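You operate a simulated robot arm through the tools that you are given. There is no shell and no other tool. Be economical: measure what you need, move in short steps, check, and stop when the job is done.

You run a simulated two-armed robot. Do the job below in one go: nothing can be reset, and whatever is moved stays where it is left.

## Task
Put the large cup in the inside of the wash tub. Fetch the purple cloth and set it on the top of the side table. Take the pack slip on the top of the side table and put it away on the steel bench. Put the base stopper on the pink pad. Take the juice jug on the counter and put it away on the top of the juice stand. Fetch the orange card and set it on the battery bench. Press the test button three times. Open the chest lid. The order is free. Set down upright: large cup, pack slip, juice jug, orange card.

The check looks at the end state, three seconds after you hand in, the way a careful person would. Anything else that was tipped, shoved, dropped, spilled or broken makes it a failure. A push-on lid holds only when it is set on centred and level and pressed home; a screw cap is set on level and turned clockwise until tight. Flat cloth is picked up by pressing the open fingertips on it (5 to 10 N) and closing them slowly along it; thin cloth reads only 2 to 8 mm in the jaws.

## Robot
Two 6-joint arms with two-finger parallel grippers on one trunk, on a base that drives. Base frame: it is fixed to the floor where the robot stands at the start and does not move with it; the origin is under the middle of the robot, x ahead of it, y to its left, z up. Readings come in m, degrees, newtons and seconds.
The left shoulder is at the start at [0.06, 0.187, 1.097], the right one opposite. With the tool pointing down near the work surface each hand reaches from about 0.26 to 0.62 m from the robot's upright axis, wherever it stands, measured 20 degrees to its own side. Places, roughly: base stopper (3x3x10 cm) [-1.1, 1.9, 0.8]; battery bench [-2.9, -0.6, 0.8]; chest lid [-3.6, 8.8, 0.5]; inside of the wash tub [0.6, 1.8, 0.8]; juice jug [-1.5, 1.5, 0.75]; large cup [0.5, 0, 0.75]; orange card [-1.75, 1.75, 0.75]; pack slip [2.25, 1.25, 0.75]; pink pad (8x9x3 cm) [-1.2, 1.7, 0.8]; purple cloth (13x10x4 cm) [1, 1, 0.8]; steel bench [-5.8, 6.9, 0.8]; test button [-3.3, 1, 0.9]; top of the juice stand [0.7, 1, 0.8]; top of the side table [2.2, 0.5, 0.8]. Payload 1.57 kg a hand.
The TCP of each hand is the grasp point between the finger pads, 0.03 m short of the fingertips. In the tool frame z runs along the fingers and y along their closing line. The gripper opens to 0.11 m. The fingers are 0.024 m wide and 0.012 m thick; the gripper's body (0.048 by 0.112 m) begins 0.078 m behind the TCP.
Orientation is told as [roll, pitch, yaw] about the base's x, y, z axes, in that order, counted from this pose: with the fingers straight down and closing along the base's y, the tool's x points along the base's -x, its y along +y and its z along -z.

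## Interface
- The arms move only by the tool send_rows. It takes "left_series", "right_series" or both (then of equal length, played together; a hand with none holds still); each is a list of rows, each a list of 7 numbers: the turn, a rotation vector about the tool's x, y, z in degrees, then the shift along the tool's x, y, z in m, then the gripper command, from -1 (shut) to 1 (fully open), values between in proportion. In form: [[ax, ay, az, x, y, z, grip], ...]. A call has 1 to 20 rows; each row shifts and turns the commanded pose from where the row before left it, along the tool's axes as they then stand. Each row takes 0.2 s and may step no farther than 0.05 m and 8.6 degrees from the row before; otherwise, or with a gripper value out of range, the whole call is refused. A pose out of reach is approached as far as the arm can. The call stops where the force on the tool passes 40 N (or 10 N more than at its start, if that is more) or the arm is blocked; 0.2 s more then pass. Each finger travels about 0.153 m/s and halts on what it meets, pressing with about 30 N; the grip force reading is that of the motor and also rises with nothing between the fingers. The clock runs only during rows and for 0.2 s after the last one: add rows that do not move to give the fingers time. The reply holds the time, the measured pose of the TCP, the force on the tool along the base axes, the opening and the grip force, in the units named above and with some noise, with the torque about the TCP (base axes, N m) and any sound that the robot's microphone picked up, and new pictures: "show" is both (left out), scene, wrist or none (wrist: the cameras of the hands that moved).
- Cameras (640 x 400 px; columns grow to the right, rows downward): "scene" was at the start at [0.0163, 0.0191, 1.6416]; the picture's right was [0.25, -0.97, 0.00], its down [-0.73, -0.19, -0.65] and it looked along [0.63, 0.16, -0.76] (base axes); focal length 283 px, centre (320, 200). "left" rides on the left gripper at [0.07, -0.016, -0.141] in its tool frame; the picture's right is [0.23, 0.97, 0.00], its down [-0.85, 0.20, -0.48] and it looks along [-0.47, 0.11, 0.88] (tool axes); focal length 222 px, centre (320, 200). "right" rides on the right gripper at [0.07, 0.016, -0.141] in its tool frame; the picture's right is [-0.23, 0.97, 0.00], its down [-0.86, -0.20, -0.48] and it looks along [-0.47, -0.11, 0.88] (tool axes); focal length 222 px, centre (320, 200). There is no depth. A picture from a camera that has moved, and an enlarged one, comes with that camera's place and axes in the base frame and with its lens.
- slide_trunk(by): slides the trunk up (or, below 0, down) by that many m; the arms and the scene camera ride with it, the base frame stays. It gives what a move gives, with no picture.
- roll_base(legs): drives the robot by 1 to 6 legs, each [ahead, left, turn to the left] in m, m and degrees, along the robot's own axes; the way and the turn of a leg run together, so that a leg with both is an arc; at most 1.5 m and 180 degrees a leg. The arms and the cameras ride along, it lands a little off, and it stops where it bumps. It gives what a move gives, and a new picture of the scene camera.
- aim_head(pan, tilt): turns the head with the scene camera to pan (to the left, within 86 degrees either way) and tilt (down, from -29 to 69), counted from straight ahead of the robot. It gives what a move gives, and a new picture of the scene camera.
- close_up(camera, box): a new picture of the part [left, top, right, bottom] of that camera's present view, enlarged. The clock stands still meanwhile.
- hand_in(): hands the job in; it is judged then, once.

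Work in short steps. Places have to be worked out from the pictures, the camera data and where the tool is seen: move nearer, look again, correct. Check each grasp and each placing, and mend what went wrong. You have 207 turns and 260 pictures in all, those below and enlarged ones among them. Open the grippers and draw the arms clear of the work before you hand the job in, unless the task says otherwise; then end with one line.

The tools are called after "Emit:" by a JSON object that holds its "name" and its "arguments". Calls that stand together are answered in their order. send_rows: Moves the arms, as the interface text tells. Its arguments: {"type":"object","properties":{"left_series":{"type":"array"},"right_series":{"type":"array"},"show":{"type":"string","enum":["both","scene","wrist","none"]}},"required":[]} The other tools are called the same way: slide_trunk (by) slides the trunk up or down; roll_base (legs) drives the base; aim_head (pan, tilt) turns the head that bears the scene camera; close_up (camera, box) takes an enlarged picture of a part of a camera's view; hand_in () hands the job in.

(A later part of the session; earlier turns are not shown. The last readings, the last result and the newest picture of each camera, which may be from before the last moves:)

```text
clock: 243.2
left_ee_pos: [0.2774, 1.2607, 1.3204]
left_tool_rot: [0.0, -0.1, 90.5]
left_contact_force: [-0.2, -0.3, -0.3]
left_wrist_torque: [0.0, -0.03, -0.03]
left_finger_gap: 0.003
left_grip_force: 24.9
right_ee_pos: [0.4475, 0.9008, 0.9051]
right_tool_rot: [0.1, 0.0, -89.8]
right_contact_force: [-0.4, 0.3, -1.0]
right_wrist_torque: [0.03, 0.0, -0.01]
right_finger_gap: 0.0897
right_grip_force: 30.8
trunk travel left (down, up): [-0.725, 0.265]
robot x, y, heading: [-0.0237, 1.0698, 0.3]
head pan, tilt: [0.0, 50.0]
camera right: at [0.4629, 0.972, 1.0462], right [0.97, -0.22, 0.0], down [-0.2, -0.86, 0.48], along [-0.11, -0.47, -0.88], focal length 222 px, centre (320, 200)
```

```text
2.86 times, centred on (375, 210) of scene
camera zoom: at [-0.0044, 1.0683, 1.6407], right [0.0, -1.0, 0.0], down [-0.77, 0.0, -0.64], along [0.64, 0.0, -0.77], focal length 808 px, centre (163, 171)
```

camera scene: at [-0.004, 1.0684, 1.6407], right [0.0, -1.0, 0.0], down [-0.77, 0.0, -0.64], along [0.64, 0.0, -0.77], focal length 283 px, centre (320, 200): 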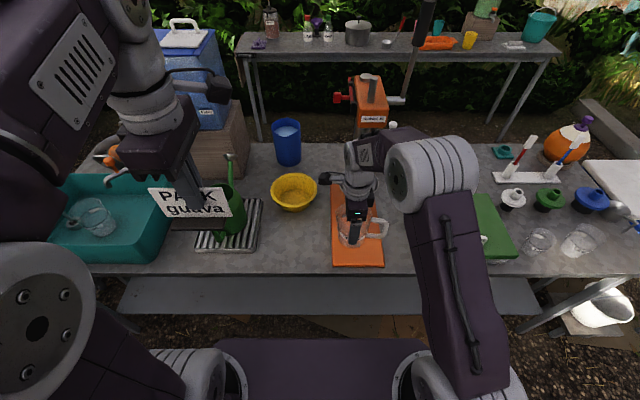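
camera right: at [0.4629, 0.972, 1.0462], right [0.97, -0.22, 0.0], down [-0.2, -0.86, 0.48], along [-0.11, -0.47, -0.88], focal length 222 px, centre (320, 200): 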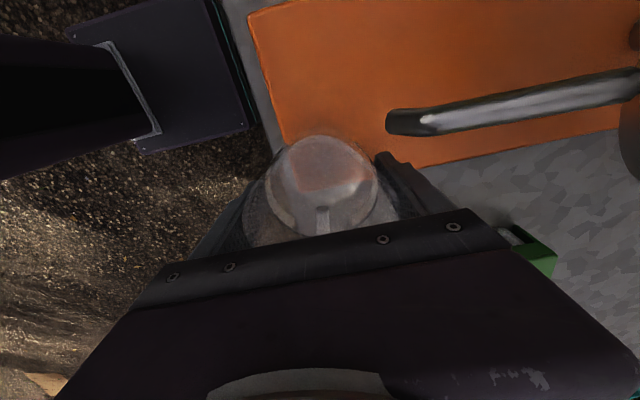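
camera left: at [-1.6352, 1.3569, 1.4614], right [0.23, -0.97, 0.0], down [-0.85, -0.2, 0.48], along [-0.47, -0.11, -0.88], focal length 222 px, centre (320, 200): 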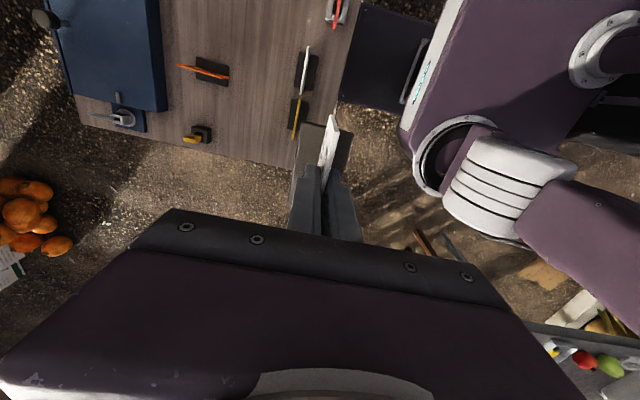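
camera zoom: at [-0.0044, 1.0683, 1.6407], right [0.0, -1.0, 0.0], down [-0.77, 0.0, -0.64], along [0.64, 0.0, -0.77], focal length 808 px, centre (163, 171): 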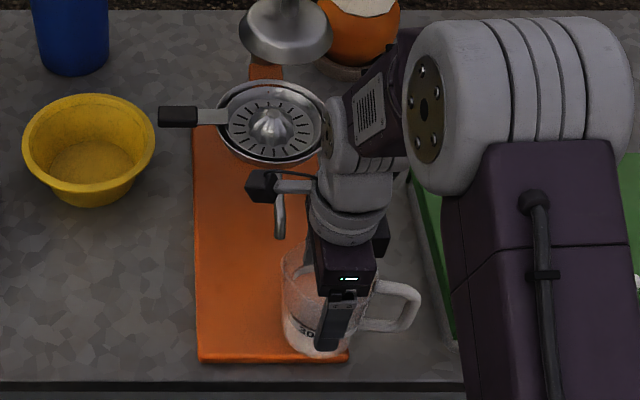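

No side force and the spout is clear. I creep down, with a 3 mm shift to the left.

Emit:
{"name": "send_rows", "arguments": {"right_series": [[0, 0, 0, 0.003, 0.001, 0.004, 0], [0, 0, 0, 0, 0, 0.004, 0], [0, 0, 0, 0, 0, 0, 0]], "show": "none"}}

Emit:
{"name": "send_rows", "arguments": {"right_series": [[0, 0, 0, 0, 0, 0.003, 0], [0, 0, 0, 0, 0, 0, 0]], "show": "none"}}

Emit:
{"name": "send_rows", "arguments": {"right_series": [[0, 0, 0, 0, 0, 0.003, 0], [0, 0, 0, 0, 0, 0, 0]], "show": "none"}}

```text
clock: 244.1
left_ee_pos: [0.277, 1.261, 1.3203]
left_tool_rot: [-0.1, -0.2, 90.4]
left_contact_force: [0.1, -0.4, 0.3]
left_wrist_torque: [0.0, -0.01, -0.02]
left_finger_gap: 0.0033
left_grip_force: 24.6
right_ee_pos: [0.4479, 0.9058, 0.8957]
right_tool_rot: [0.1, -0.1, -89.8]
right_contact_force: [-0.1, -0.4, 3.5]
right_wrist_torque: [-0.16, -0.07, -0.01]
right_finger_gap: 0.0895
right_grip_force: 30.3
trunk travel left (down, up): [-0.725, 0.265]
robot x, y, heading: [-0.0221, 1.0704, -0.1]
head pan, tilt: [0.0, 50.0]
```

```text
clock: 244.7
left_ee_pos: [0.2743, 1.2609, 1.3222]
left_tool_rot: [-0.2, -0.2, 90.4]
left_contact_force: [0.1, -0.7, -0.2]
left_wrist_torque: [-0.03, -0.04, -0.03]
left_finger_gap: 0.0033
left_grip_force: 24.5
right_ee_pos: [0.449, 0.9057, 0.8949]
right_tool_rot: [0.4, 0.0, -89.7]
right_contact_force: [1.0, -0.2, 20.7]
right_wrist_torque: [0.01, 0.06, 0.11]
right_finger_gap: 0.0897
right_grip_force: 29.8
trunk travel left (down, up): [-0.725, 0.265]
robot x, y, heading: [-0.0253, 1.0681, 0.3]
head pan, tilt: [0.0, 50.0]
```

```text
clock: 245.2
left_ee_pos: [0.2761, 1.2622, 1.3214]
left_tool_rot: [-0.2, -0.2, 90.5]
left_contact_force: [-0.4, -0.1, 0.1]
left_wrist_torque: [0.0, 0.01, -0.01]
left_finger_gap: 0.0032
left_grip_force: 24.5
right_ee_pos: [0.4478, 0.9061, 0.8922]
right_tool_rot: [0.2, -0.1, -89.7]
right_contact_force: [2.0, 0.0, 20.5]
right_wrist_torque: [-0.14, 0.07, 0.04]
right_finger_gap: 0.0894
right_grip_force: 30.3
trunk travel left (down, up): [-0.725, 0.265]
robot x, y, heading: [-0.0209, 1.0686, 0.3]
head pan, tilt: [0.0, 50.0]
```

The jug rests on the plate. I ease, release slowly and rise.

Emit:
{"name": "send_rows", "arguments": {"right_series": [[0, 0, 0, 0, 0, -0.002, 0], [0, 0, 0, 0, 0, 0, 0.66], [0, 0, 0, 0, 0, 0, 0.75], [0, 0, 0, 0, 0, 0, 0.85], [0, 0, 0, 0, 0, 0, 0.9], [0, 0, 0, 0, 0, 0, 0.9], [0, 0, 0, 0, 0, -0.02, 0.9], [0, 0, 0, 0, 0, -0.03, 0.9], [0, 0, 0, 0, 0, -0.04, 0.9], [0, 0, 0, 0, 0, -0.05, 0.9], [0, 0, 0, 0, 0, -0.05, 0.9], [0, 0, 0, 0, -0.03, -0.04, 0.9], [0, 0, 0, 0, -0.03, -0.03, 0.9], [0, 0, 0, 0, -0.03, -0.03, 0.9]]}}

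Emit:
{"name": "close_up", "arguments": {"camera": "scene", "box": [310, 140, 430, 280]}}

```text
clock: 248.2
left_ee_pos: [0.2764, 1.2615, 1.3212]
left_tool_rot: [-0.2, -0.1, 90.4]
left_contact_force: [-0.5, -0.5, -1.1]
left_wrist_torque: [0.03, -0.03, 0.03]
left_finger_gap: 0.0034
left_grip_force: 24.2
right_ee_pos: [0.3553, 0.9077, 1.1835]
right_tool_rot: [0.1, 0.0, -89.9]
right_contact_force: [0.4, -0.1, 0.6]
right_wrist_torque: [-0.02, 0.0, 0.01]
right_finger_gap: 0.1046
right_grip_force: 0.0
trunk travel left (down, up): [-0.725, 0.265]
robot x, y, heading: [-0.0233, 1.0663, 0.6]
head pan, tilt: [0.0, 50.0]
camera scene: at [-0.0064, 1.0684, 1.6407], right [0.0, -1.0, 0.0], down [-0.77, 0.0, -0.64], along [0.64, 0.0, -0.77], focal length 283 px, centre (320, 200)
camera right: at [0.3707, 0.977, 1.3257], right [0.97, -0.22, 0.0], down [-0.2, -0.86, 0.48], along [-0.11, -0.47, -0.88], focal length 222 px, centre (320, 200)
```

scene: 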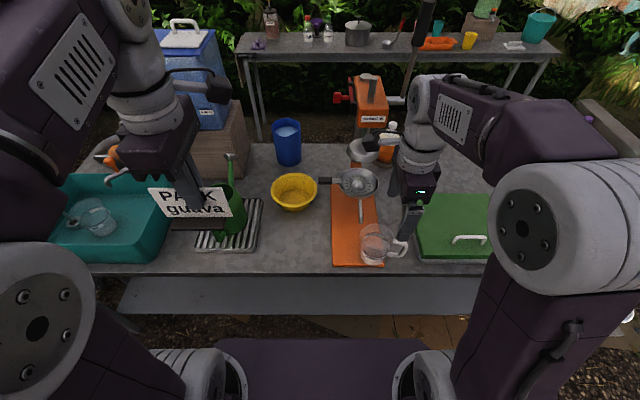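
right: 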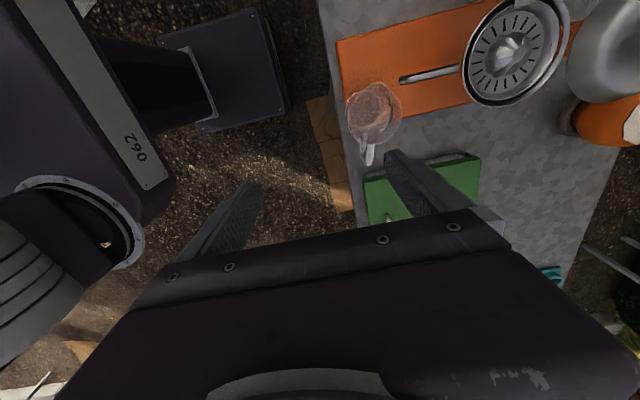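

```text
2.86 times, centred on (370, 210) of scene
camera zoom: at [-0.0064, 1.0684, 1.6407], right [0.0, -1.0, 0.0], down [-0.77, 0.0, -0.64], along [0.64, 0.0, -0.77], focal length 808 px, centre (177, 171)
```

zoom: 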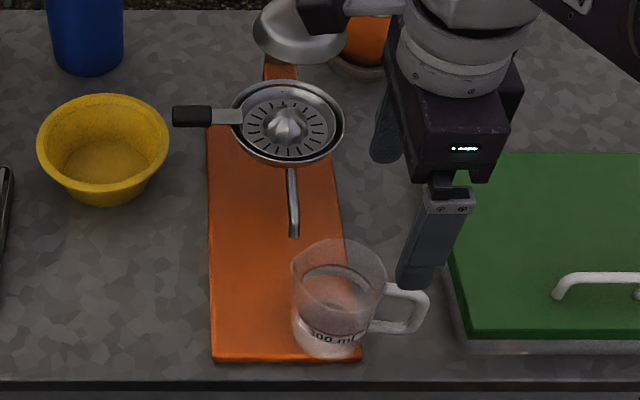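

The jug stands upright on the stand, clear of the spout. Next the orange card: I turn the right hand back, and drive to the south side of the wooden counter again.

Emit:
{"name": "send_rows", "arguments": {"right_series": [[0, 0, -8.5, 0, 0, -0.01, 0.5], [0, 0, -8.5, 0, 0, -0.01, 0], [0, 0, -8.5, 0, 0, -0.01, 0], [0, 0, -8.5, 0, 0, -0.01, 0], [0, 0, -8.5, 0, 0, 0, 0], [0, 0, -8.5, 0, 0, 0, 0], [0, 0, -8.5, 0, 0, 0, 0], [0, 0, -8.5, 0, 0, 0, 0], [0, 0, -8.5, 0, 0, 0, 0], [0, 0, -8.5, 0, 0, 0, 0], [0, 0, -5, 0, 0, 0, 0]], "show": "none"}}

Emit:
{"name": "roll_base", "arguments": {"legs": [[-0.2, -0.17, 0], [0, 0, 89.5], [0, 1.45, 0]]}}

Emit:
{"name": "aim_head", "arguments": {"pan": -5, "tilt": 50}}

```text
clock: 250.7
left_ee_pos: [0.2779, 1.2613, 1.3215]
left_tool_rot: [-0.1, -0.3, 90.4]
left_contact_force: [0.1, -0.5, -0.9]
left_wrist_torque: [0.03, 0.01, -0.01]
left_finger_gap: 0.0035
left_grip_force: 24.4
right_ee_pos: [0.3592, 0.9067, 1.2229]
right_tool_rot: [0.0, 0.0, 0.3]
right_contact_force: [0.1, 0.4, 0.8]
right_wrist_torque: [0.02, 0.01, 0.02]
right_finger_gap: 0.0548
right_grip_force: 0.1
trunk travel left (down, up): [-0.725, 0.265]
robot x, y, heading: [-0.0219, 1.069, 0.1]
head pan, tilt: [0.0, 50.0]
```

```text
clock: 263.0
left_ee_pos: [-1.8352, 1.2964, 1.3207]
left_tool_rot: [-0.1, -0.2, 177.2]
left_contact_force: [-0.4, -0.8, -0.1]
left_wrist_torque: [-0.03, 0.01, -0.02]
left_finger_gap: 0.0034
left_grip_force: 24.0
right_ee_pos: [-1.4758, 1.3602, 1.2226]
right_tool_rot: [0.0, 0.0, 87.0]
right_contact_force: [0.1, 0.5, 0.9]
right_wrist_torque: [0.01, 0.0, -0.01]
right_finger_gap: 0.0548
right_grip_force: 0.1
trunk travel left (down, up): [-0.725, 0.265]
robot x, y, heading: [-1.6614, 0.9906, 86.7]
head pan, tilt: [0.0, 50.0]
camera scene: at [-1.6573, 1.0041, 1.6407], right [1.0, -0.05, 0.0], down [-0.04, -0.77, -0.64], along [0.03, 0.64, -0.77], focal length 283 px, centre (320, 200)
```

scene: 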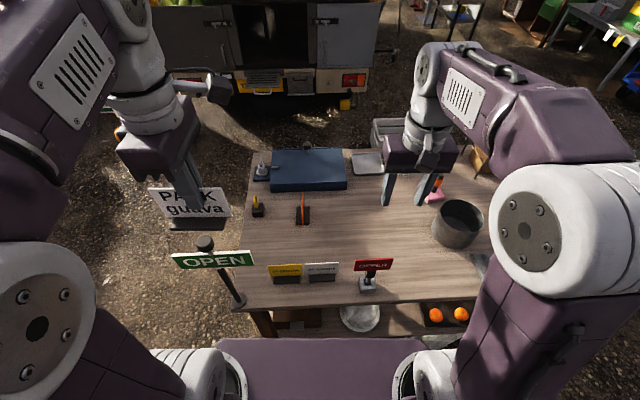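

```text
clock: 263.6
left_ee_pos: [-1.8341, 1.2973, 1.3198]
left_tool_rot: [-0.1, -0.2, 177.1]
left_contact_force: [0.3, -0.5, -0.8]
left_wrist_torque: [0.0, -0.02, 0.01]
left_finger_gap: 0.0033
left_grip_force: 24.3
right_ee_pos: [-1.4769, 1.3598, 1.2224]
right_tool_rot: [-0.1, -0.1, 87.0]
right_contact_force: [-0.2, -0.5, 0.1]
right_wrist_torque: [0.01, 0.02, -0.06]
right_finger_gap: 0.0549
right_grip_force: 0.1
trunk travel left (down, up): [-0.725, 0.265]
robot x, y, heading: [-1.6556, 0.9914, 86.9]
head pan, tilt: [-5.0, 50.0]
camera scene: at [-1.6511, 1.0035, 1.6407], right [0.99, -0.14, 0.0], down [-0.11, -0.76, -0.64], along [0.09, 0.64, -0.77], focal length 283 px, centre (320, 200)
```

scene: 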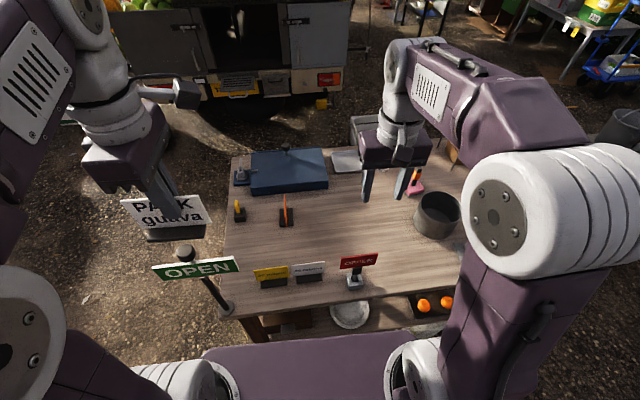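

The card stands at ≈[-1.69, 1.635]. I straighten, shift left 0.1 and roll forward 5 cm.

Emit:
{"name": "roll_base", "arguments": {"legs": [[0, 0.1, 3.1], [0.05, 0, 0]]}}

Emit:
{"name": "close_up", "arguments": {"camera": "scene", "box": [200, 120, 440, 280]}}

Emit:
{"name": "close_up", "arguments": {"camera": "right", "box": [0, 0, 640, 400]}}

```text
clock: 265.3
left_ee_pos: [-1.9468, 1.3337, 1.3228]
left_tool_rot: [-0.4, -0.3, -179.7]
left_contact_force: [0.1, -1.4, -1.2]
left_wrist_torque: [0.06, 0.03, -0.02]
left_finger_gap: 0.0033
left_grip_force: 24.0
right_ee_pos: [-1.5925, 1.4139, 1.2257]
right_tool_rot: [0.0, -0.5, 90.3]
right_contact_force: [-0.3, -0.9, -0.1]
right_wrist_torque: [0.07, 0.03, 0.0]
right_finger_gap: 0.055
right_grip_force: 0.1
trunk travel left (down, up): [-0.725, 0.265]
robot x, y, heading: [-1.7584, 1.0355, 90.1]
head pan, tilt: [-5.0, 50.0]
camera scene: at [-1.7475, 1.0473, 1.6408], right [1.0, -0.08, 0.0], down [-0.07, -0.76, -0.65], along [0.05, 0.64, -0.76], focal length 283 px, centre (320, 200)
```

scene: 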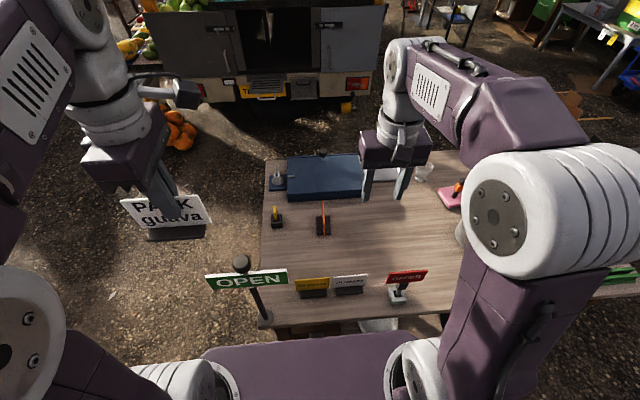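

```text
2.50 times, centred on (320, 200) of scene
camera zoom: at [-1.7475, 1.0473, 1.6408], right [1.0, -0.08, 0.0], down [-0.07, -0.76, -0.65], along [0.05, 0.64, -0.76], focal length 707 px, centre (320, 200)
```

zoom: 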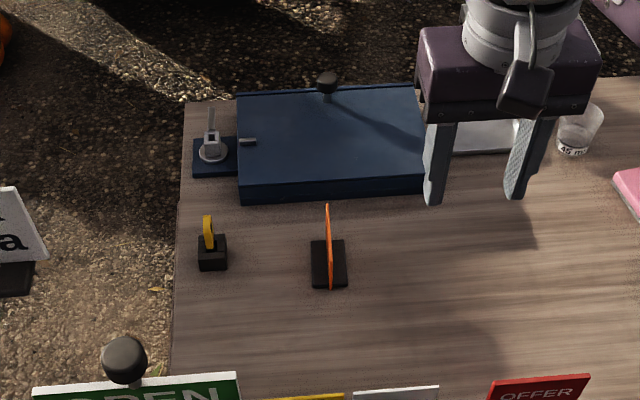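

```text
1.00 times, centred on (320, 200) of right (not enlarged: the box is as wide or as high as the picture)
camera zoom: at [-1.609, 1.3443, 1.3664], right [-0.97, 0.22, 0.0], down [0.2, 0.85, 0.48], along [0.11, 0.47, -0.88], focal length 222 px, centre (320, 200)
```

zoom: 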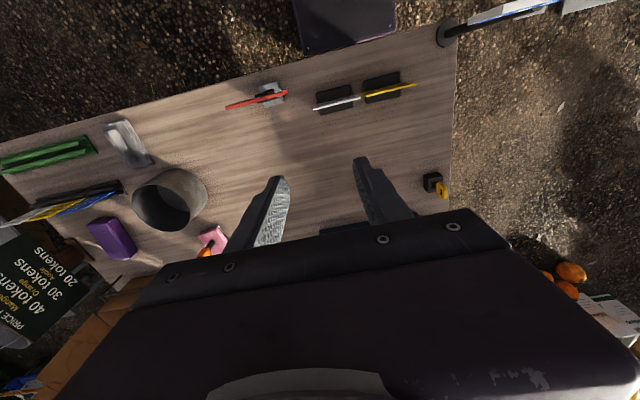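

Card on a black foot at [-1.689, 1.627], its plane along y. I bring the right hand over it, lowering as it goes.

Emit:
{"name": "send_rows", "arguments": {"right_series": [[0, 0, 0, -0.0304, 0.0138, 0.03, 0], [0, 0, 0, -0.0304, 0.0138, 0.03, 0], [0, 0, 0, -0.0304, 0.0138, 0.03, 0], [0, 0, 0, -0.0304, 0.0138, 0.03, 0], [0, 0, 0, -0.0304, 0.0138, 0.03, 0], [0, 0, 0, -0.0304, 0.0138, 0.03, 0], [0, 0, 0, -0.0304, 0.0138, 0.03, 0], [0, 0, 0, 0, 0, 0, 0]], "show": "wrist"}}

Emit:
{"name": "close_up", "arguments": {"camera": "right", "box": [200, 60, 440, 240]}}

```text
clock: 267.1
left_ee_pos: [-1.9495, 1.3382, 1.3222]
left_tool_rot: [-0.3, -0.1, -179.7]
left_contact_force: [-0.2, 0.2, 0.0]
left_wrist_torque: [0.0, 0.01, 0.0]
left_finger_gap: 0.0034
left_grip_force: 24.8
right_ee_pos: [-1.6871, 1.6231, 1.0114]
right_tool_rot: [0.0, -0.1, 90.2]
right_contact_force: [-0.5, -0.5, -0.1]
right_wrist_torque: [0.02, 0.02, 0.03]
right_finger_gap: 0.055
right_grip_force: 0.1
right hand out of reach, approached as far as the arm can: row 7
trunk travel left (down, up): [-0.725, 0.265]
robot x, y, heading: [-1.7588, 1.0379, 90.2]
head pan, tilt: [-5.0, 50.0]
camera right: at [-1.7039, 1.5528, 1.1524], right [-0.97, 0.22, 0.0], down [0.2, 0.86, 0.48], along [0.11, 0.47, -0.88], focal length 222 px, centre (320, 200)
```

right: 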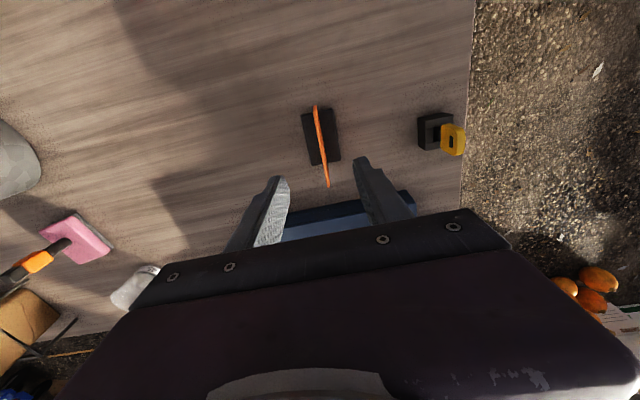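

```text
2.22 times, centred on (320, 150) of right
camera zoom: at [-1.7039, 1.5528, 1.1524], right [-0.97, 0.22, 0.0], down [0.2, 0.86, 0.48], along [0.11, 0.47, -0.88], focal length 494 px, centre (320, 311)
```

zoom: 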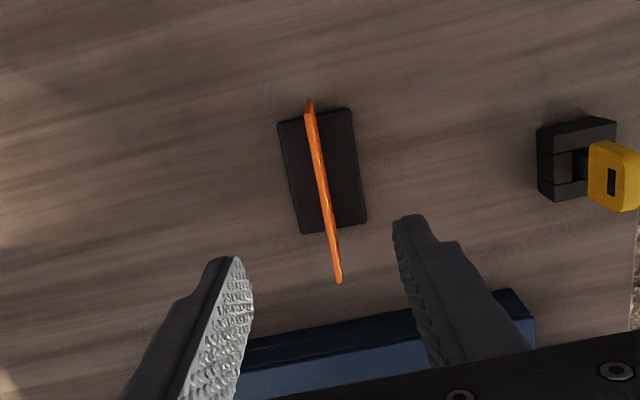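

Centred on the card. I lower around it and close.

Emit:
{"name": "send_rows", "arguments": {"right_series": [[0, 0, 0, 0, 0.002, 0.04, 0], [0, 0, 0, 0, 0, 0.04, 0], [0, 0, 0, 0, 0, 0.04, 0], [0, 0, 0, 0, 0, 0.022, 0], [0, 0, 0, 0, 0, 0, 0]], "show": "wrist"}}

Emit:
{"name": "send_rows", "arguments": {"right_series": [[0, 0, 0, 0, 0, 0, -0.2], [0, 0, 0, 0, 0, 0, -0.4], [0, 0, 0, 0, 0, 0, -0.6], [0, 0, 0, 0, 0, 0, -0.8], [0, 0, 0, 0, 0, 0, -1], [0, 0, 0, 0, 0, 0, -1]], "show": "wrist"}}

```text
clock: 268.3
left_ee_pos: [-1.95, 1.3391, 1.3207]
left_tool_rot: [-0.2, -0.3, -179.7]
left_contact_force: [-0.9, -0.1, -0.7]
left_wrist_torque: [0.03, 0.0, -0.05]
left_finger_gap: 0.0032
left_grip_force: 24.8
right_ee_pos: [-1.6916, 1.6207, 0.8688]
right_tool_rot: [0.0, 0.0, 90.2]
right_contact_force: [0.1, -0.5, -0.3]
right_wrist_torque: [0.0, 0.0, 0.04]
right_finger_gap: 0.055
right_grip_force: 0.3
trunk travel left (down, up): [-0.725, 0.265]
robot x, y, heading: [-1.7571, 1.0424, 90.1]
head pan, tilt: [-5.0, 50.0]
camera right: at [-1.7071, 1.551, 1.0112], right [-0.97, 0.22, 0.0], down [0.2, 0.85, 0.48], along [0.11, 0.47, -0.88], focal length 222 px, centre (320, 200)
```

right: 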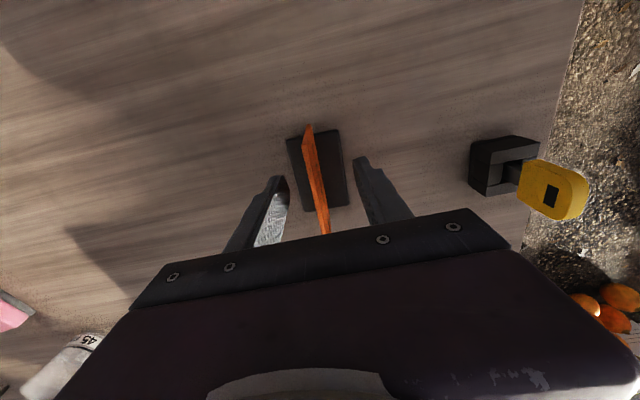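

```text
clock: 269.7
left_ee_pos: [-1.9496, 1.3386, 1.3208]
left_tool_rot: [-0.2, -0.3, -179.7]
left_contact_force: [0.5, 0.3, -0.5]
left_wrist_torque: [0.0, -0.01, 0.01]
left_finger_gap: 0.0033
left_grip_force: 24.9
right_ee_pos: [-1.6908, 1.6203, 0.8702]
right_tool_rot: [0.0, -0.1, 90.2]
right_contact_force: [0.1, -0.4, -1.0]
right_wrist_torque: [0.01, -0.01, 0.01]
right_finger_gap: 0.0033
right_grip_force: 24.0
trunk travel left (down, up): [-0.725, 0.265]
robot x, y, heading: [-1.755, 1.0429, 90.1]
head pan, tilt: [-5.0, 50.0]
camera right: at [-1.7071, 1.5513, 1.0112], right [-0.97, 0.22, 0.0], down [0.2, 0.86, 0.48], along [0.11, 0.47, -0.88], focal length 222 px, centre (320, 200)
```

right: 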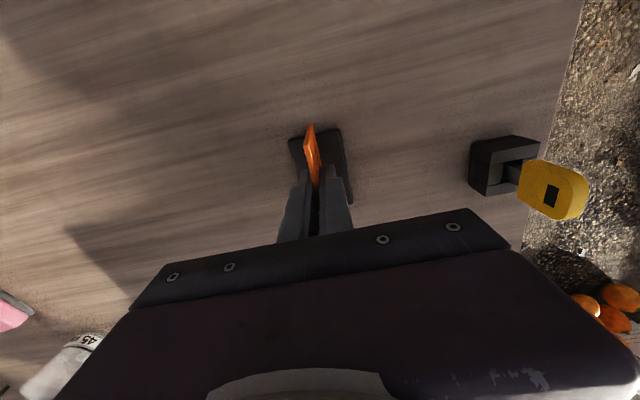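

The card is held (3.3 mm). I lift it over the signs, draw it in, back off and look toward the battery bench.

Emit:
{"name": "send_rows", "arguments": {"right_series": [[0, 0, 0, 0, 0, -0.03, -1], [0, 0, 0, 0, 0, -0.05, -1], [0, 0, 0, 0, 0, -0.05, -1], [0, 0, 0, 0.02, 0, -0.04, -1], [0, 0, 0, 0.03, 0, -0.04, -1], [0, 0, 0, 0.03, 0, -0.04, -1], [0, 0, 0, 0.03, 0, -0.04, -1], [0, 0, 0, 0.03, 0, -0.04, -1], [0, 0, 0, 0.03, 0, 0, -1], [0, 0, 0, 0.03, 0, 0, -1], [0, 0, 0, 0, 0, 0, -1]], "show": "wrist"}}

Emit:
{"name": "roll_base", "arguments": {"legs": [[-0.35, 0.0, 0], [0, 0, 90]]}}

Emit:
{"name": "aim_head", "arguments": {"pan": 20, "tilt": 20}}

```text
clock: 272.1
left_ee_pos: [-1.9496, 1.3388, 1.3204]
left_tool_rot: [-0.1, -0.2, -179.8]
left_contact_force: [-0.9, 0.0, -1.3]
left_wrist_torque: [-0.01, 0.03, 0.01]
left_finger_gap: 0.0031
left_grip_force: 24.2
right_ee_pos: [-1.6913, 1.4204, 1.1986]
right_tool_rot: [-0.1, 0.0, 90.1]
right_contact_force: [0.4, 0.6, -0.7]
right_wrist_torque: [0.0, -0.01, -0.01]
right_finger_gap: 0.0034
right_grip_force: 24.2
trunk travel left (down, up): [-0.725, 0.265]
robot x, y, heading: [-1.759, 1.0384, 90.4]
head pan, tilt: [-5.0, 50.0]
camera right: at [-1.7068, 1.352, 1.3409], right [-0.97, 0.22, 0.0], down [0.2, 0.86, 0.48], along [0.11, 0.47, -0.88], focal length 222 px, centre (320, 200)
```

right: 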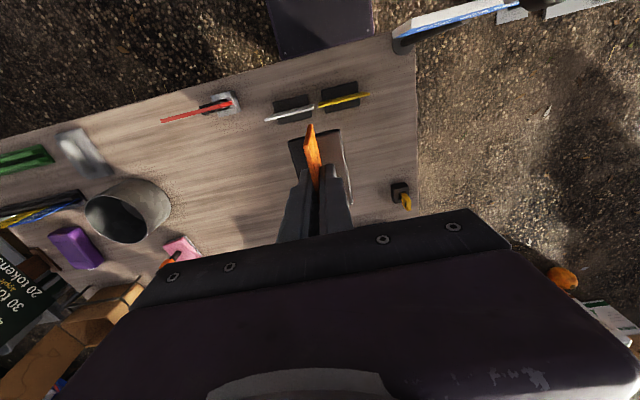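

```text
clock: 278.2
left_ee_pos: [-2.0581, 0.4987, 1.3208]
left_tool_rot: [-0.3, -0.1, -90.1]
left_contact_force: [0.0, -0.3, -1.4]
left_wrist_torque: [-0.01, 0.02, 0.0]
left_finger_gap: 0.0033
left_grip_force: 24.8
right_ee_pos: [-2.139, 0.7581, 1.1989]
right_tool_rot: [0.0, 0.0, 179.7]
right_contact_force: [-0.1, 0.4, -0.1]
right_wrist_torque: [0.01, -0.03, 0.0]
right_finger_gap: 0.0033
right_grip_force: 24.2
trunk travel left (down, up): [-0.725, 0.265]
robot x, y, heading: [-1.7581, 0.6859, 179.7]
head pan, tilt: [-5.0, 50.0]
camera scene: at [-1.7724, 0.6936, 1.6407], right [0.09, 1.0, 0.0], down [0.76, -0.07, -0.64], along [-0.64, 0.06, -0.77], focal length 283 px, centre (320, 200)
```

scene: 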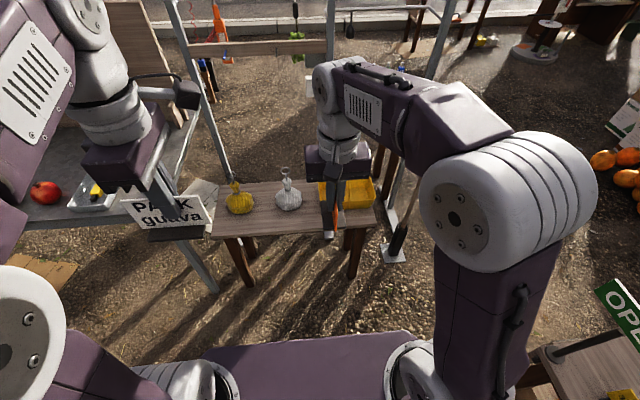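

```text
clock: 279.1
left_ee_pos: [-2.0586, 0.4977, 1.3197]
left_tool_rot: [-0.2, -0.1, -90.1]
left_contact_force: [0.4, -0.3, -1.1]
left_wrist_torque: [-0.04, 0.0, 0.01]
left_finger_gap: 0.0031
left_grip_force: 24.7
right_ee_pos: [-2.1397, 0.7575, 1.1986]
right_tool_rot: [0.0, 0.0, 179.8]
right_contact_force: [0.8, -0.5, -0.6]
right_wrist_torque: [-0.03, -0.01, -0.02]
right_finger_gap: 0.0031
right_grip_force: 23.9
trunk travel left (down, up): [-0.725, 0.265]
robot x, y, heading: [-1.7538, 0.6853, 179.8]
head pan, tilt: [20.0, 20.0]
camera scene: at [-1.7834, 0.6552, 1.6862], right [-0.34, 0.94, 0.0], down [0.32, 0.12, -0.94], along [-0.88, -0.32, -0.34], focal length 283 px, centre (320, 200)
```

scene: 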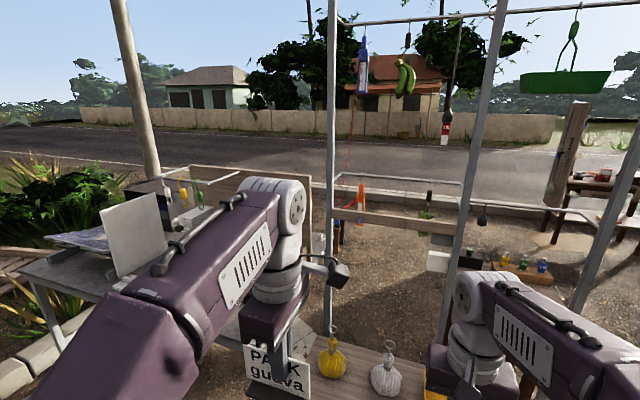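

The steel table ahead-left with a battery and panel is likely the battery bench. I pan to see its surface.

Emit:
{"name": "aim_head", "arguments": {"pan": 52, "tilt": 32}}

```text
clock: 280.1
left_ee_pos: [-2.0585, 0.4978, 1.3193]
left_tool_rot: [-0.1, -0.3, -90.0]
left_contact_force: [-0.3, 0.2, -0.3]
left_wrist_torque: [-0.03, 0.0, -0.01]
left_finger_gap: 0.003
left_grip_force: 24.1
right_ee_pos: [-2.1379, 0.7574, 1.1993]
right_tool_rot: [-0.1, 0.1, 179.6]
right_contact_force: [0.1, 0.2, -0.4]
right_wrist_torque: [-0.01, -0.04, -0.01]
right_finger_gap: 0.0034
right_grip_force: 24.4
trunk travel left (down, up): [-0.725, 0.265]
robot x, y, heading: [-1.7599, 0.6866, 179.7]
head pan, tilt: [52.0, 32.0]
camera scene: at [-1.7513, 0.6162, 1.6671], right [-0.78, 0.62, 0.0], down [0.33, 0.42, -0.85], along [-0.53, -0.67, -0.53], focal length 283 px, centre (320, 200)
```

scene: 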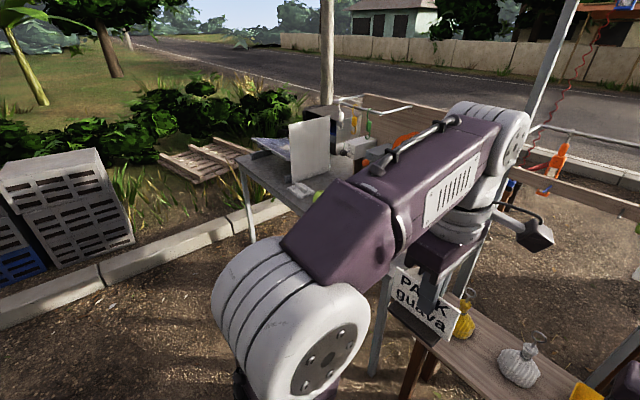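

I drive south (robot's left) to face the bench squarely.

Emit:
{"name": "roll_base", "arguments": {"legs": [[0.15, 0, 0], [0, 1.1, 0]]}}

Emit:
{"name": "aim_head", "arguments": {"pan": 0, "tilt": 38}}

```text
clock: 286.7
left_ee_pos: [-2.2254, -0.6007, 1.3201]
left_tool_rot: [-0.2, -0.1, -91.1]
left_contact_force: [-0.3, -0.6, -0.5]
left_wrist_torque: [0.01, -0.03, -0.02]
left_finger_gap: 0.0036
left_grip_force: 24.7
right_ee_pos: [-2.3001, -0.3392, 1.1989]
right_tool_rot: [0.0, 0.0, 178.8]
right_contact_force: [0.1, 0.0, 0.1]
right_wrist_torque: [-0.04, 0.01, 0.0]
right_finger_gap: 0.0035
right_grip_force: 24.6
trunk travel left (down, up): [-0.725, 0.265]
robot x, y, heading: [-1.9181, -0.416, 178.9]
head pan, tilt: [52.0, 32.0]
camera scene: at [-1.9166, -0.487, 1.6671], right [-0.77, 0.63, 0.0], down [0.34, 0.41, -0.85], along [-0.54, -0.66, -0.53], focal length 283 px, centre (320, 200)
```

scene: 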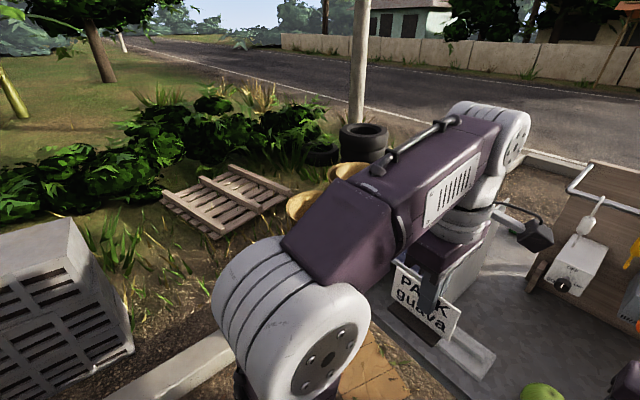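

```text
clock: 287.9
left_ee_pos: [-2.225, -0.6016, 1.3214]
left_tool_rot: [-0.2, -0.1, -91.2]
left_contact_force: [-0.5, -0.1, -0.8]
left_wrist_torque: [0.0, 0.01, -0.02]
left_finger_gap: 0.0034
left_grip_force: 24.2
right_ee_pos: [-2.3022, -0.3402, 1.1993]
right_tool_rot: [0.0, 0.0, 178.8]
right_contact_force: [-0.2, -0.5, -2.0]
right_wrist_torque: [-0.04, -0.06, -0.01]
right_finger_gap: 0.0032
right_grip_force: 24.8
trunk travel left (down, up): [-0.725, 0.265]
robot x, y, heading: [-1.9212, -0.4174, 178.7]
head pan, tilt: [0.0, 38.0]
camera scene: at [-1.9463, -0.4164, 1.6578], right [0.02, 1.0, 0.0], down [0.62, -0.01, -0.79], along [-0.79, 0.02, -0.62], focal length 283 px, centre (320, 200)
```

scene: 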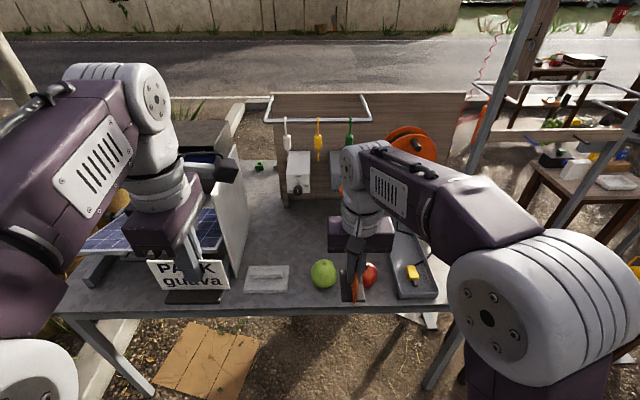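

Bench front edge at x≈-2.454. Paper, two apples and a tray stand along the front. I check the space behind them with the right wrist view.

Emit:
{"name": "close_up", "arguments": {"camera": "right", "box": [0, 0, 640, 400]}}

Emit:
{"name": "close_up", "arguments": {"camera": "scene", "box": [60, 80, 440, 320]}}

```text
1.00 times, centred on (320, 200) of right (not enlarged: the box is as wide or as high as the picture)
camera zoom: at [-2.2318, -0.3572, 1.341], right [-0.25, -0.97, 0.0], down [-0.85, 0.22, 0.48], along [-0.46, 0.12, -0.88], focal length 222 px, centre (320, 200)
```

zoom: 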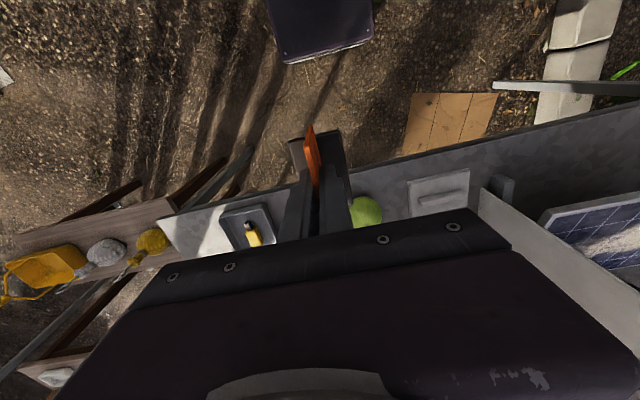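

```text
1.67 times, centred on (250, 200) of scene
camera zoom: at [-1.9463, -0.4164, 1.6578], right [0.02, 1.0, 0.0], down [0.62, -0.01, -0.79], along [-0.79, 0.02, -0.62], focal length 472 px, centre (437, 200)
```

zoom: 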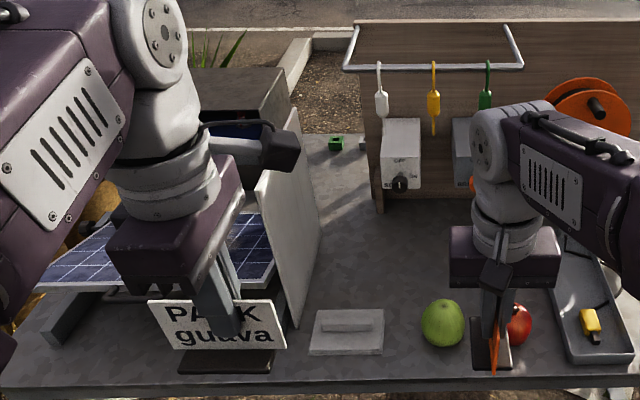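

There is a free patch at about [-2.70, -0.49], between the white board (near edge [-2.6, -0.70], top z 1.18) and the box. I roll up to the bench.

Emit:
{"name": "roll_base", "arguments": {"legs": [[0, 0.14, 1.2], [0.22, 0, 0]]}}

Emit:
{"name": "aim_head", "arguments": {"pan": 0, "tilt": 48}}

```text
clock: 290.5
left_ee_pos: [-2.4411, -0.7475, 1.3222]
left_tool_rot: [-0.2, -0.1, -89.9]
left_contact_force: [0.0, -0.1, -0.7]
left_wrist_torque: [0.0, 0.0, 0.01]
left_finger_gap: 0.003
left_grip_force: 23.5
right_ee_pos: [-2.5212, -0.4886, 1.1987]
right_tool_rot: [0.1, -0.1, 180.0]
right_contact_force: [0.6, -0.3, -0.7]
right_wrist_torque: [-0.01, 0.0, 0.01]
right_finger_gap: 0.0034
right_grip_force: 24.4
trunk travel left (down, up): [-0.725, 0.265]
robot x, y, heading: [-2.1426, -0.5574, 179.8]
head pan, tilt: [0.0, 38.0]
camera scene: at [-2.1646, -0.5577, 1.6579], right [0.0, 1.0, 0.0], down [0.61, 0.0, -0.79], along [-0.79, 0.0, -0.61], focal length 283 px, centre (320, 200)
```

scene: 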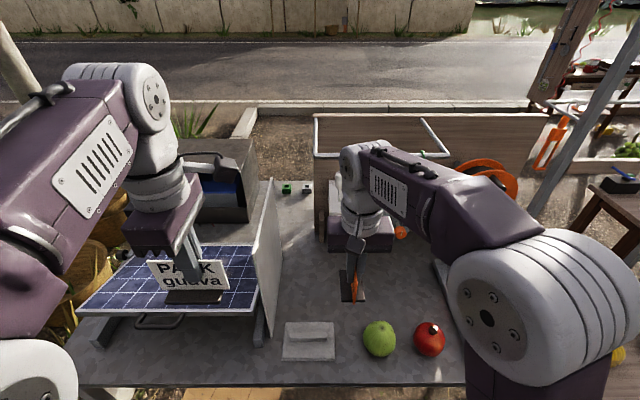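

```text
clock: 291.2
left_ee_pos: [-2.4423, -0.7483, 1.3196]
left_tool_rot: [-0.1, -0.3, -90.0]
left_contact_force: [0.1, 0.5, -0.7]
left_wrist_torque: [-0.02, -0.01, 0.01]
left_finger_gap: 0.0035
left_grip_force: 24.9
right_ee_pos: [-2.5235, -0.4876, 1.1991]
right_tool_rot: [0.0, 0.1, 180.0]
right_contact_force: [-0.1, 1.6, 0.1]
right_wrist_torque: [-0.04, -0.03, 0.01]
right_finger_gap: 0.0031
right_grip_force: 24.1
trunk travel left (down, up): [-0.725, 0.265]
robot x, y, heading: [-2.1408, -0.5571, 179.9]
head pan, tilt: [0.0, 48.0]
camera scene: at [-2.1604, -0.5577, 1.6434], right [0.0, 1.0, 0.0], down [0.74, 0.0, -0.67], along [-0.67, 0.0, -0.74], focal length 283 px, centre (320, 200)
```

scene: 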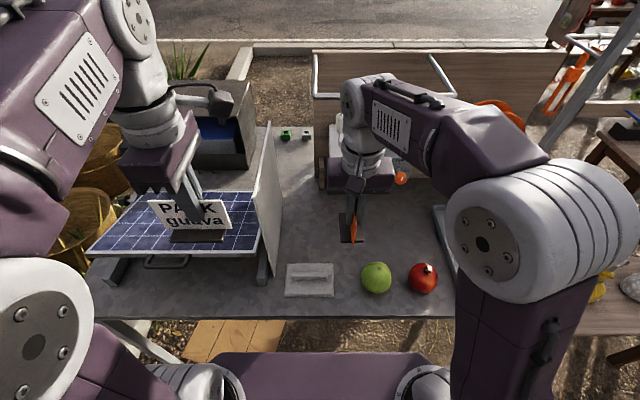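

I move the card out over the free patch while lowering.

Emit:
{"name": "send_rows", "arguments": {"right_series": [[0, 0, 0, -0.03, 0.001, 0.03, -1], [0, 0, 0, -0.03, 0.001, 0.03, -1], [0, 0, 0, -0.03, 0.001, 0.03, -1], [0, 0, 0, -0.03, 0.001, 0.03, -1], [0, 0, 0, -0.03, 0.001, 0.03, -1], [0, 0, 0, -0.026, 0.001, 0.03, -1], [0, 0, 0, 0, 0, 0, -1]]}}

```text
clock: 292.8
left_ee_pos: [-2.4404, -0.7485, 1.3214]
left_tool_rot: [-0.2, -0.1, -89.9]
left_contact_force: [0.4, -0.4, -0.3]
left_wrist_torque: [0.01, -0.01, 0.0]
left_finger_gap: 0.0033
left_grip_force: 24.5
right_ee_pos: [-2.6979, -0.4927, 1.0189]
right_tool_rot: [0.0, -0.1, 180.1]
right_contact_force: [0.0, 0.3, -0.9]
right_wrist_torque: [-0.01, 0.0, -0.03]
right_finger_gap: 0.0032
right_grip_force: 24.5
trunk travel left (down, up): [-0.725, 0.265]
robot x, y, heading: [-2.1422, -0.5598, 180.0]
head pan, tilt: [0.0, 48.0]
camera scene: at [-2.1583, -0.5576, 1.6434], right [0.0, 1.0, 0.0], down [0.74, 0.0, -0.67], along [-0.67, 0.0, -0.74], focal length 283 px, centre (320, 200)
camera right: at [-2.6276, -0.5086, 1.1599], right [-0.23, -0.97, 0.0], down [-0.85, 0.2, 0.48], along [-0.47, 0.11, -0.88], focal length 222 px, centre (320, 200)
```

scene: 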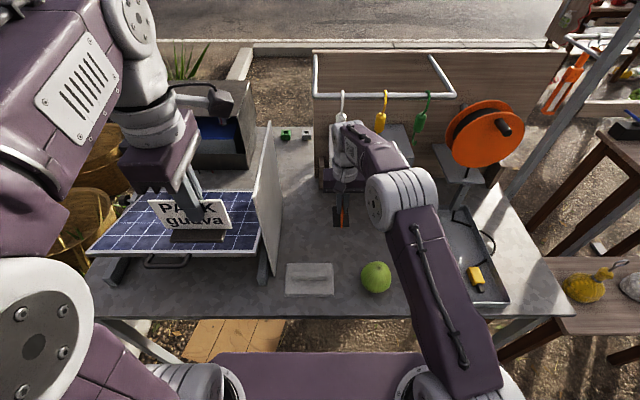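
right: 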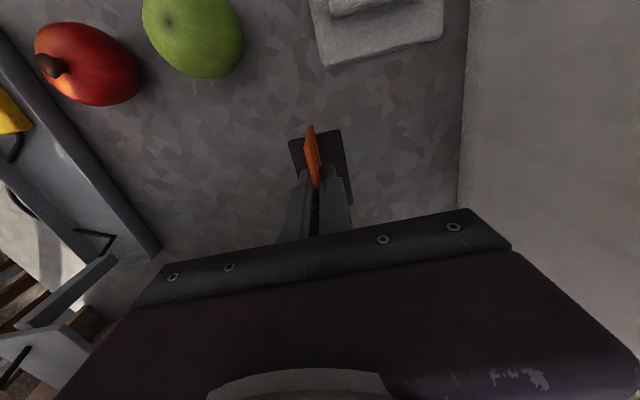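

The patch below is clear. I lower nearly to the surface and creep.

Emit:
{"name": "send_rows", "arguments": {"right_series": [[0, 0, 0, 0, 0, 0.04, -1], [0, 0, 0, 0, 0, 0.04, -1], [0, 0, 0, 0, 0, 0.04, -1], [0, 0, 0, 0, 0, 0.015, -1], [0, 0, 0, 0, 0, 0, -1]], "show": "wrist"}}

Emit:
{"name": "send_rows", "arguments": {"right_series": [[0, 0, 0, 0, 0, 0.005, -1], [0, 0, 0, 0, 0, 0.003, -1], [0, 0, 0, 0, 0, 0, -1]], "show": "none"}}

Emit:
{"name": "send_rows", "arguments": {"right_series": [[0, 0, 0, 0, 0, 0.003, -1], [0, 0, 0, 0, 0, 0, -1]], "show": "none"}}

```text
clock: 294.0
left_ee_pos: [-2.4399, -0.7489, 1.3218]
left_tool_rot: [-0.3, -0.2, -89.9]
left_contact_force: [-0.4, 0.6, -1.2]
left_wrist_torque: [0.02, -0.04, -0.03]
left_finger_gap: 0.0034
left_grip_force: 24.6
right_ee_pos: [-2.7012, -0.4956, 0.888]
right_tool_rot: [0.0, -0.4, 180.0]
right_contact_force: [-2.4, 2.9, 21.6]
right_wrist_torque: [0.04, 0.01, 0.01]
right_finger_gap: 0.0036
right_grip_force: 24.9
trunk travel left (down, up): [-0.725, 0.265]
robot x, y, heading: [-2.1385, -0.5601, 179.9]
head pan, tilt: [0.0, 48.0]
camera right: at [-2.6298, -0.5108, 1.0293], right [-0.23, -0.97, 0.0], down [-0.85, 0.2, 0.48], along [-0.47, 0.11, -0.88], focal length 222 px, centre (320, 200)
```

right: 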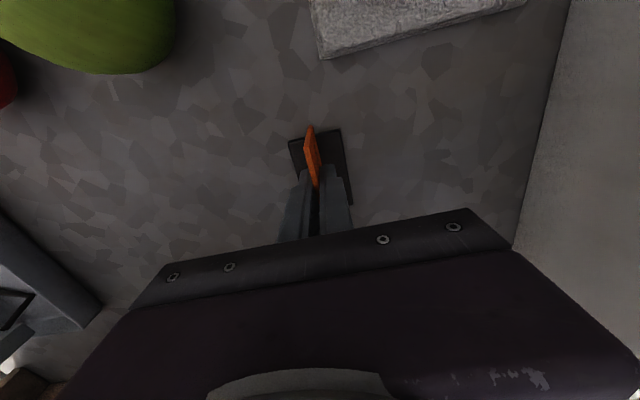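

```text
clock: 294.8
left_ee_pos: [-2.4402, -0.7492, 1.3214]
left_tool_rot: [-0.3, -0.3, -89.9]
left_contact_force: [-0.2, -0.5, -1.4]
left_wrist_torque: [-0.01, 0.01, 0.04]
left_finger_gap: 0.0034
left_grip_force: 24.2
right_ee_pos: [-2.6971, -0.4947, 0.8774]
right_tool_rot: [0.0, -0.2, 180.0]
right_contact_force: [-0.3, -0.4, 22.3]
right_wrist_torque: [-0.01, -0.01, -0.01]
right_finger_gap: 0.0033
right_grip_force: 24.4
trunk travel left (down, up): [-0.725, 0.265]
robot x, y, heading: [-2.1359, -0.5554, 180.1]
head pan, tilt: [0.0, 48.0]
```

```text
clock: 295.4
left_ee_pos: [-2.4382, -0.7492, 1.3219]
left_tool_rot: [-0.3, -0.3, -89.9]
left_contact_force: [0.2, 0.3, 0.1]
left_wrist_torque: [0.01, 0.02, -0.01]
left_finger_gap: 0.0034
left_grip_force: 24.3
right_ee_pos: [-2.6974, -0.4948, 0.8749]
right_tool_rot: [-0.1, -0.2, 180.0]
right_contact_force: [-0.6, -0.9, 21.0]
right_wrist_torque: [-0.07, -0.02, 0.02]
right_finger_gap: 0.0033
right_grip_force: 24.2
trunk travel left (down, up): [-0.725, 0.265]
robot x, y, heading: [-2.1405, -0.558, 179.7]
head pan, tilt: [0.0, 48.0]
```

It rests on the bench (surface is a bit higher here). I release slowly and rise.

Emit:
{"name": "send_rows", "arguments": {"right_series": [[0, 0, 0, 0, 0, -0.001, -0.85], [0, 0, 0, 0, 0, 0, -0.7], [0, 0, 0, 0, 0, 0, -0.5], [0, 0, 0, 0, 0, 0, -0.3], [0, 0, 0, 0, 0, 0, -0.3], [0, 0, 0, 0, 0, -0.03, -0.3], [0, 0, 0, 0, 0, -0.04, -0.3], [0, 0, 0, 0, 0, -0.05, -0.3], [0, 0, 0, 0.02, 0, -0.04, -0.3], [0, 0, 0, 0.03, 0, -0.04, -0.3], [0, 0, 0, 0.03, 0, -0.04, -0.3], [0, 0, 0, 0.04, 0, -0.02, -0.3], [0, 0, 0, 0.04, 0, -0.02, -0.3], [0, 0, 0, 0.03, 0, 0, -0.3]]}}

Emit:
{"name": "close_up", "arguments": {"camera": "scene", "box": [240, 140, 440, 300]}}

```text
clock: 298.4
left_ee_pos: [-2.4411, -0.7468, 1.3213]
left_tool_rot: [-0.3, -0.2, -89.9]
left_contact_force: [-0.1, 0.5, -0.4]
left_wrist_torque: [-0.01, 0.09, 0.0]
left_finger_gap: 0.0035
left_grip_force: 24.2
right_ee_pos: [-2.5079, -0.495, 1.154]
right_tool_rot: [0.0, -0.2, 180.0]
right_contact_force: [1.3, 0.0, 0.8]
right_wrist_torque: [0.02, 0.02, 0.02]
right_finger_gap: 0.0384
right_grip_force: 0.1
trunk travel left (down, up): [-0.725, 0.265]
robot x, y, heading: [-2.1395, -0.5597, 179.8]
head pan, tilt: [0.0, 48.0]
camera scene: at [-2.1579, -0.5573, 1.6434], right [0.0, 1.0, 0.0], down [0.74, 0.0, -0.67], along [-0.67, 0.0, -0.74], focal length 283 px, centre (320, 200)
camera right: at [-2.4385, -0.5102, 1.2961], right [-0.23, -0.97, 0.0], down [-0.85, 0.2, 0.48], along [-0.47, 0.11, -0.88], focal length 222 px, centre (320, 200)
```

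scene: 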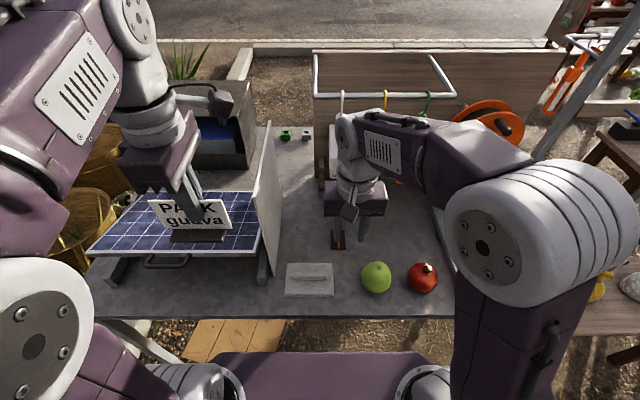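
right: 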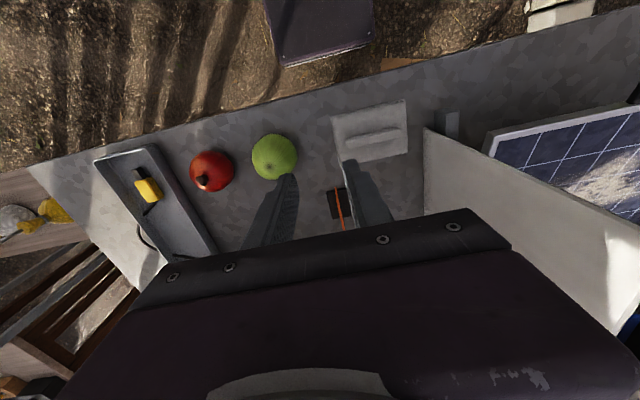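

```text
2.50 times, centred on (340, 220) of scene
camera zoom: at [-2.1579, -0.5573, 1.6434], right [0.0, 1.0, 0.0], down [0.74, 0.0, -0.67], along [-0.67, 0.0, -0.74], focal length 707 px, centre (270, 150)
```

zoom: 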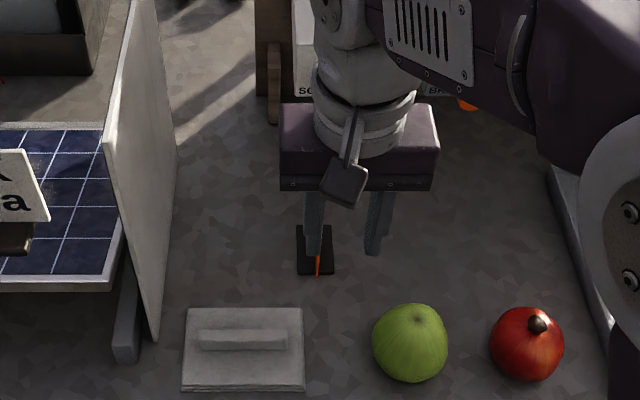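

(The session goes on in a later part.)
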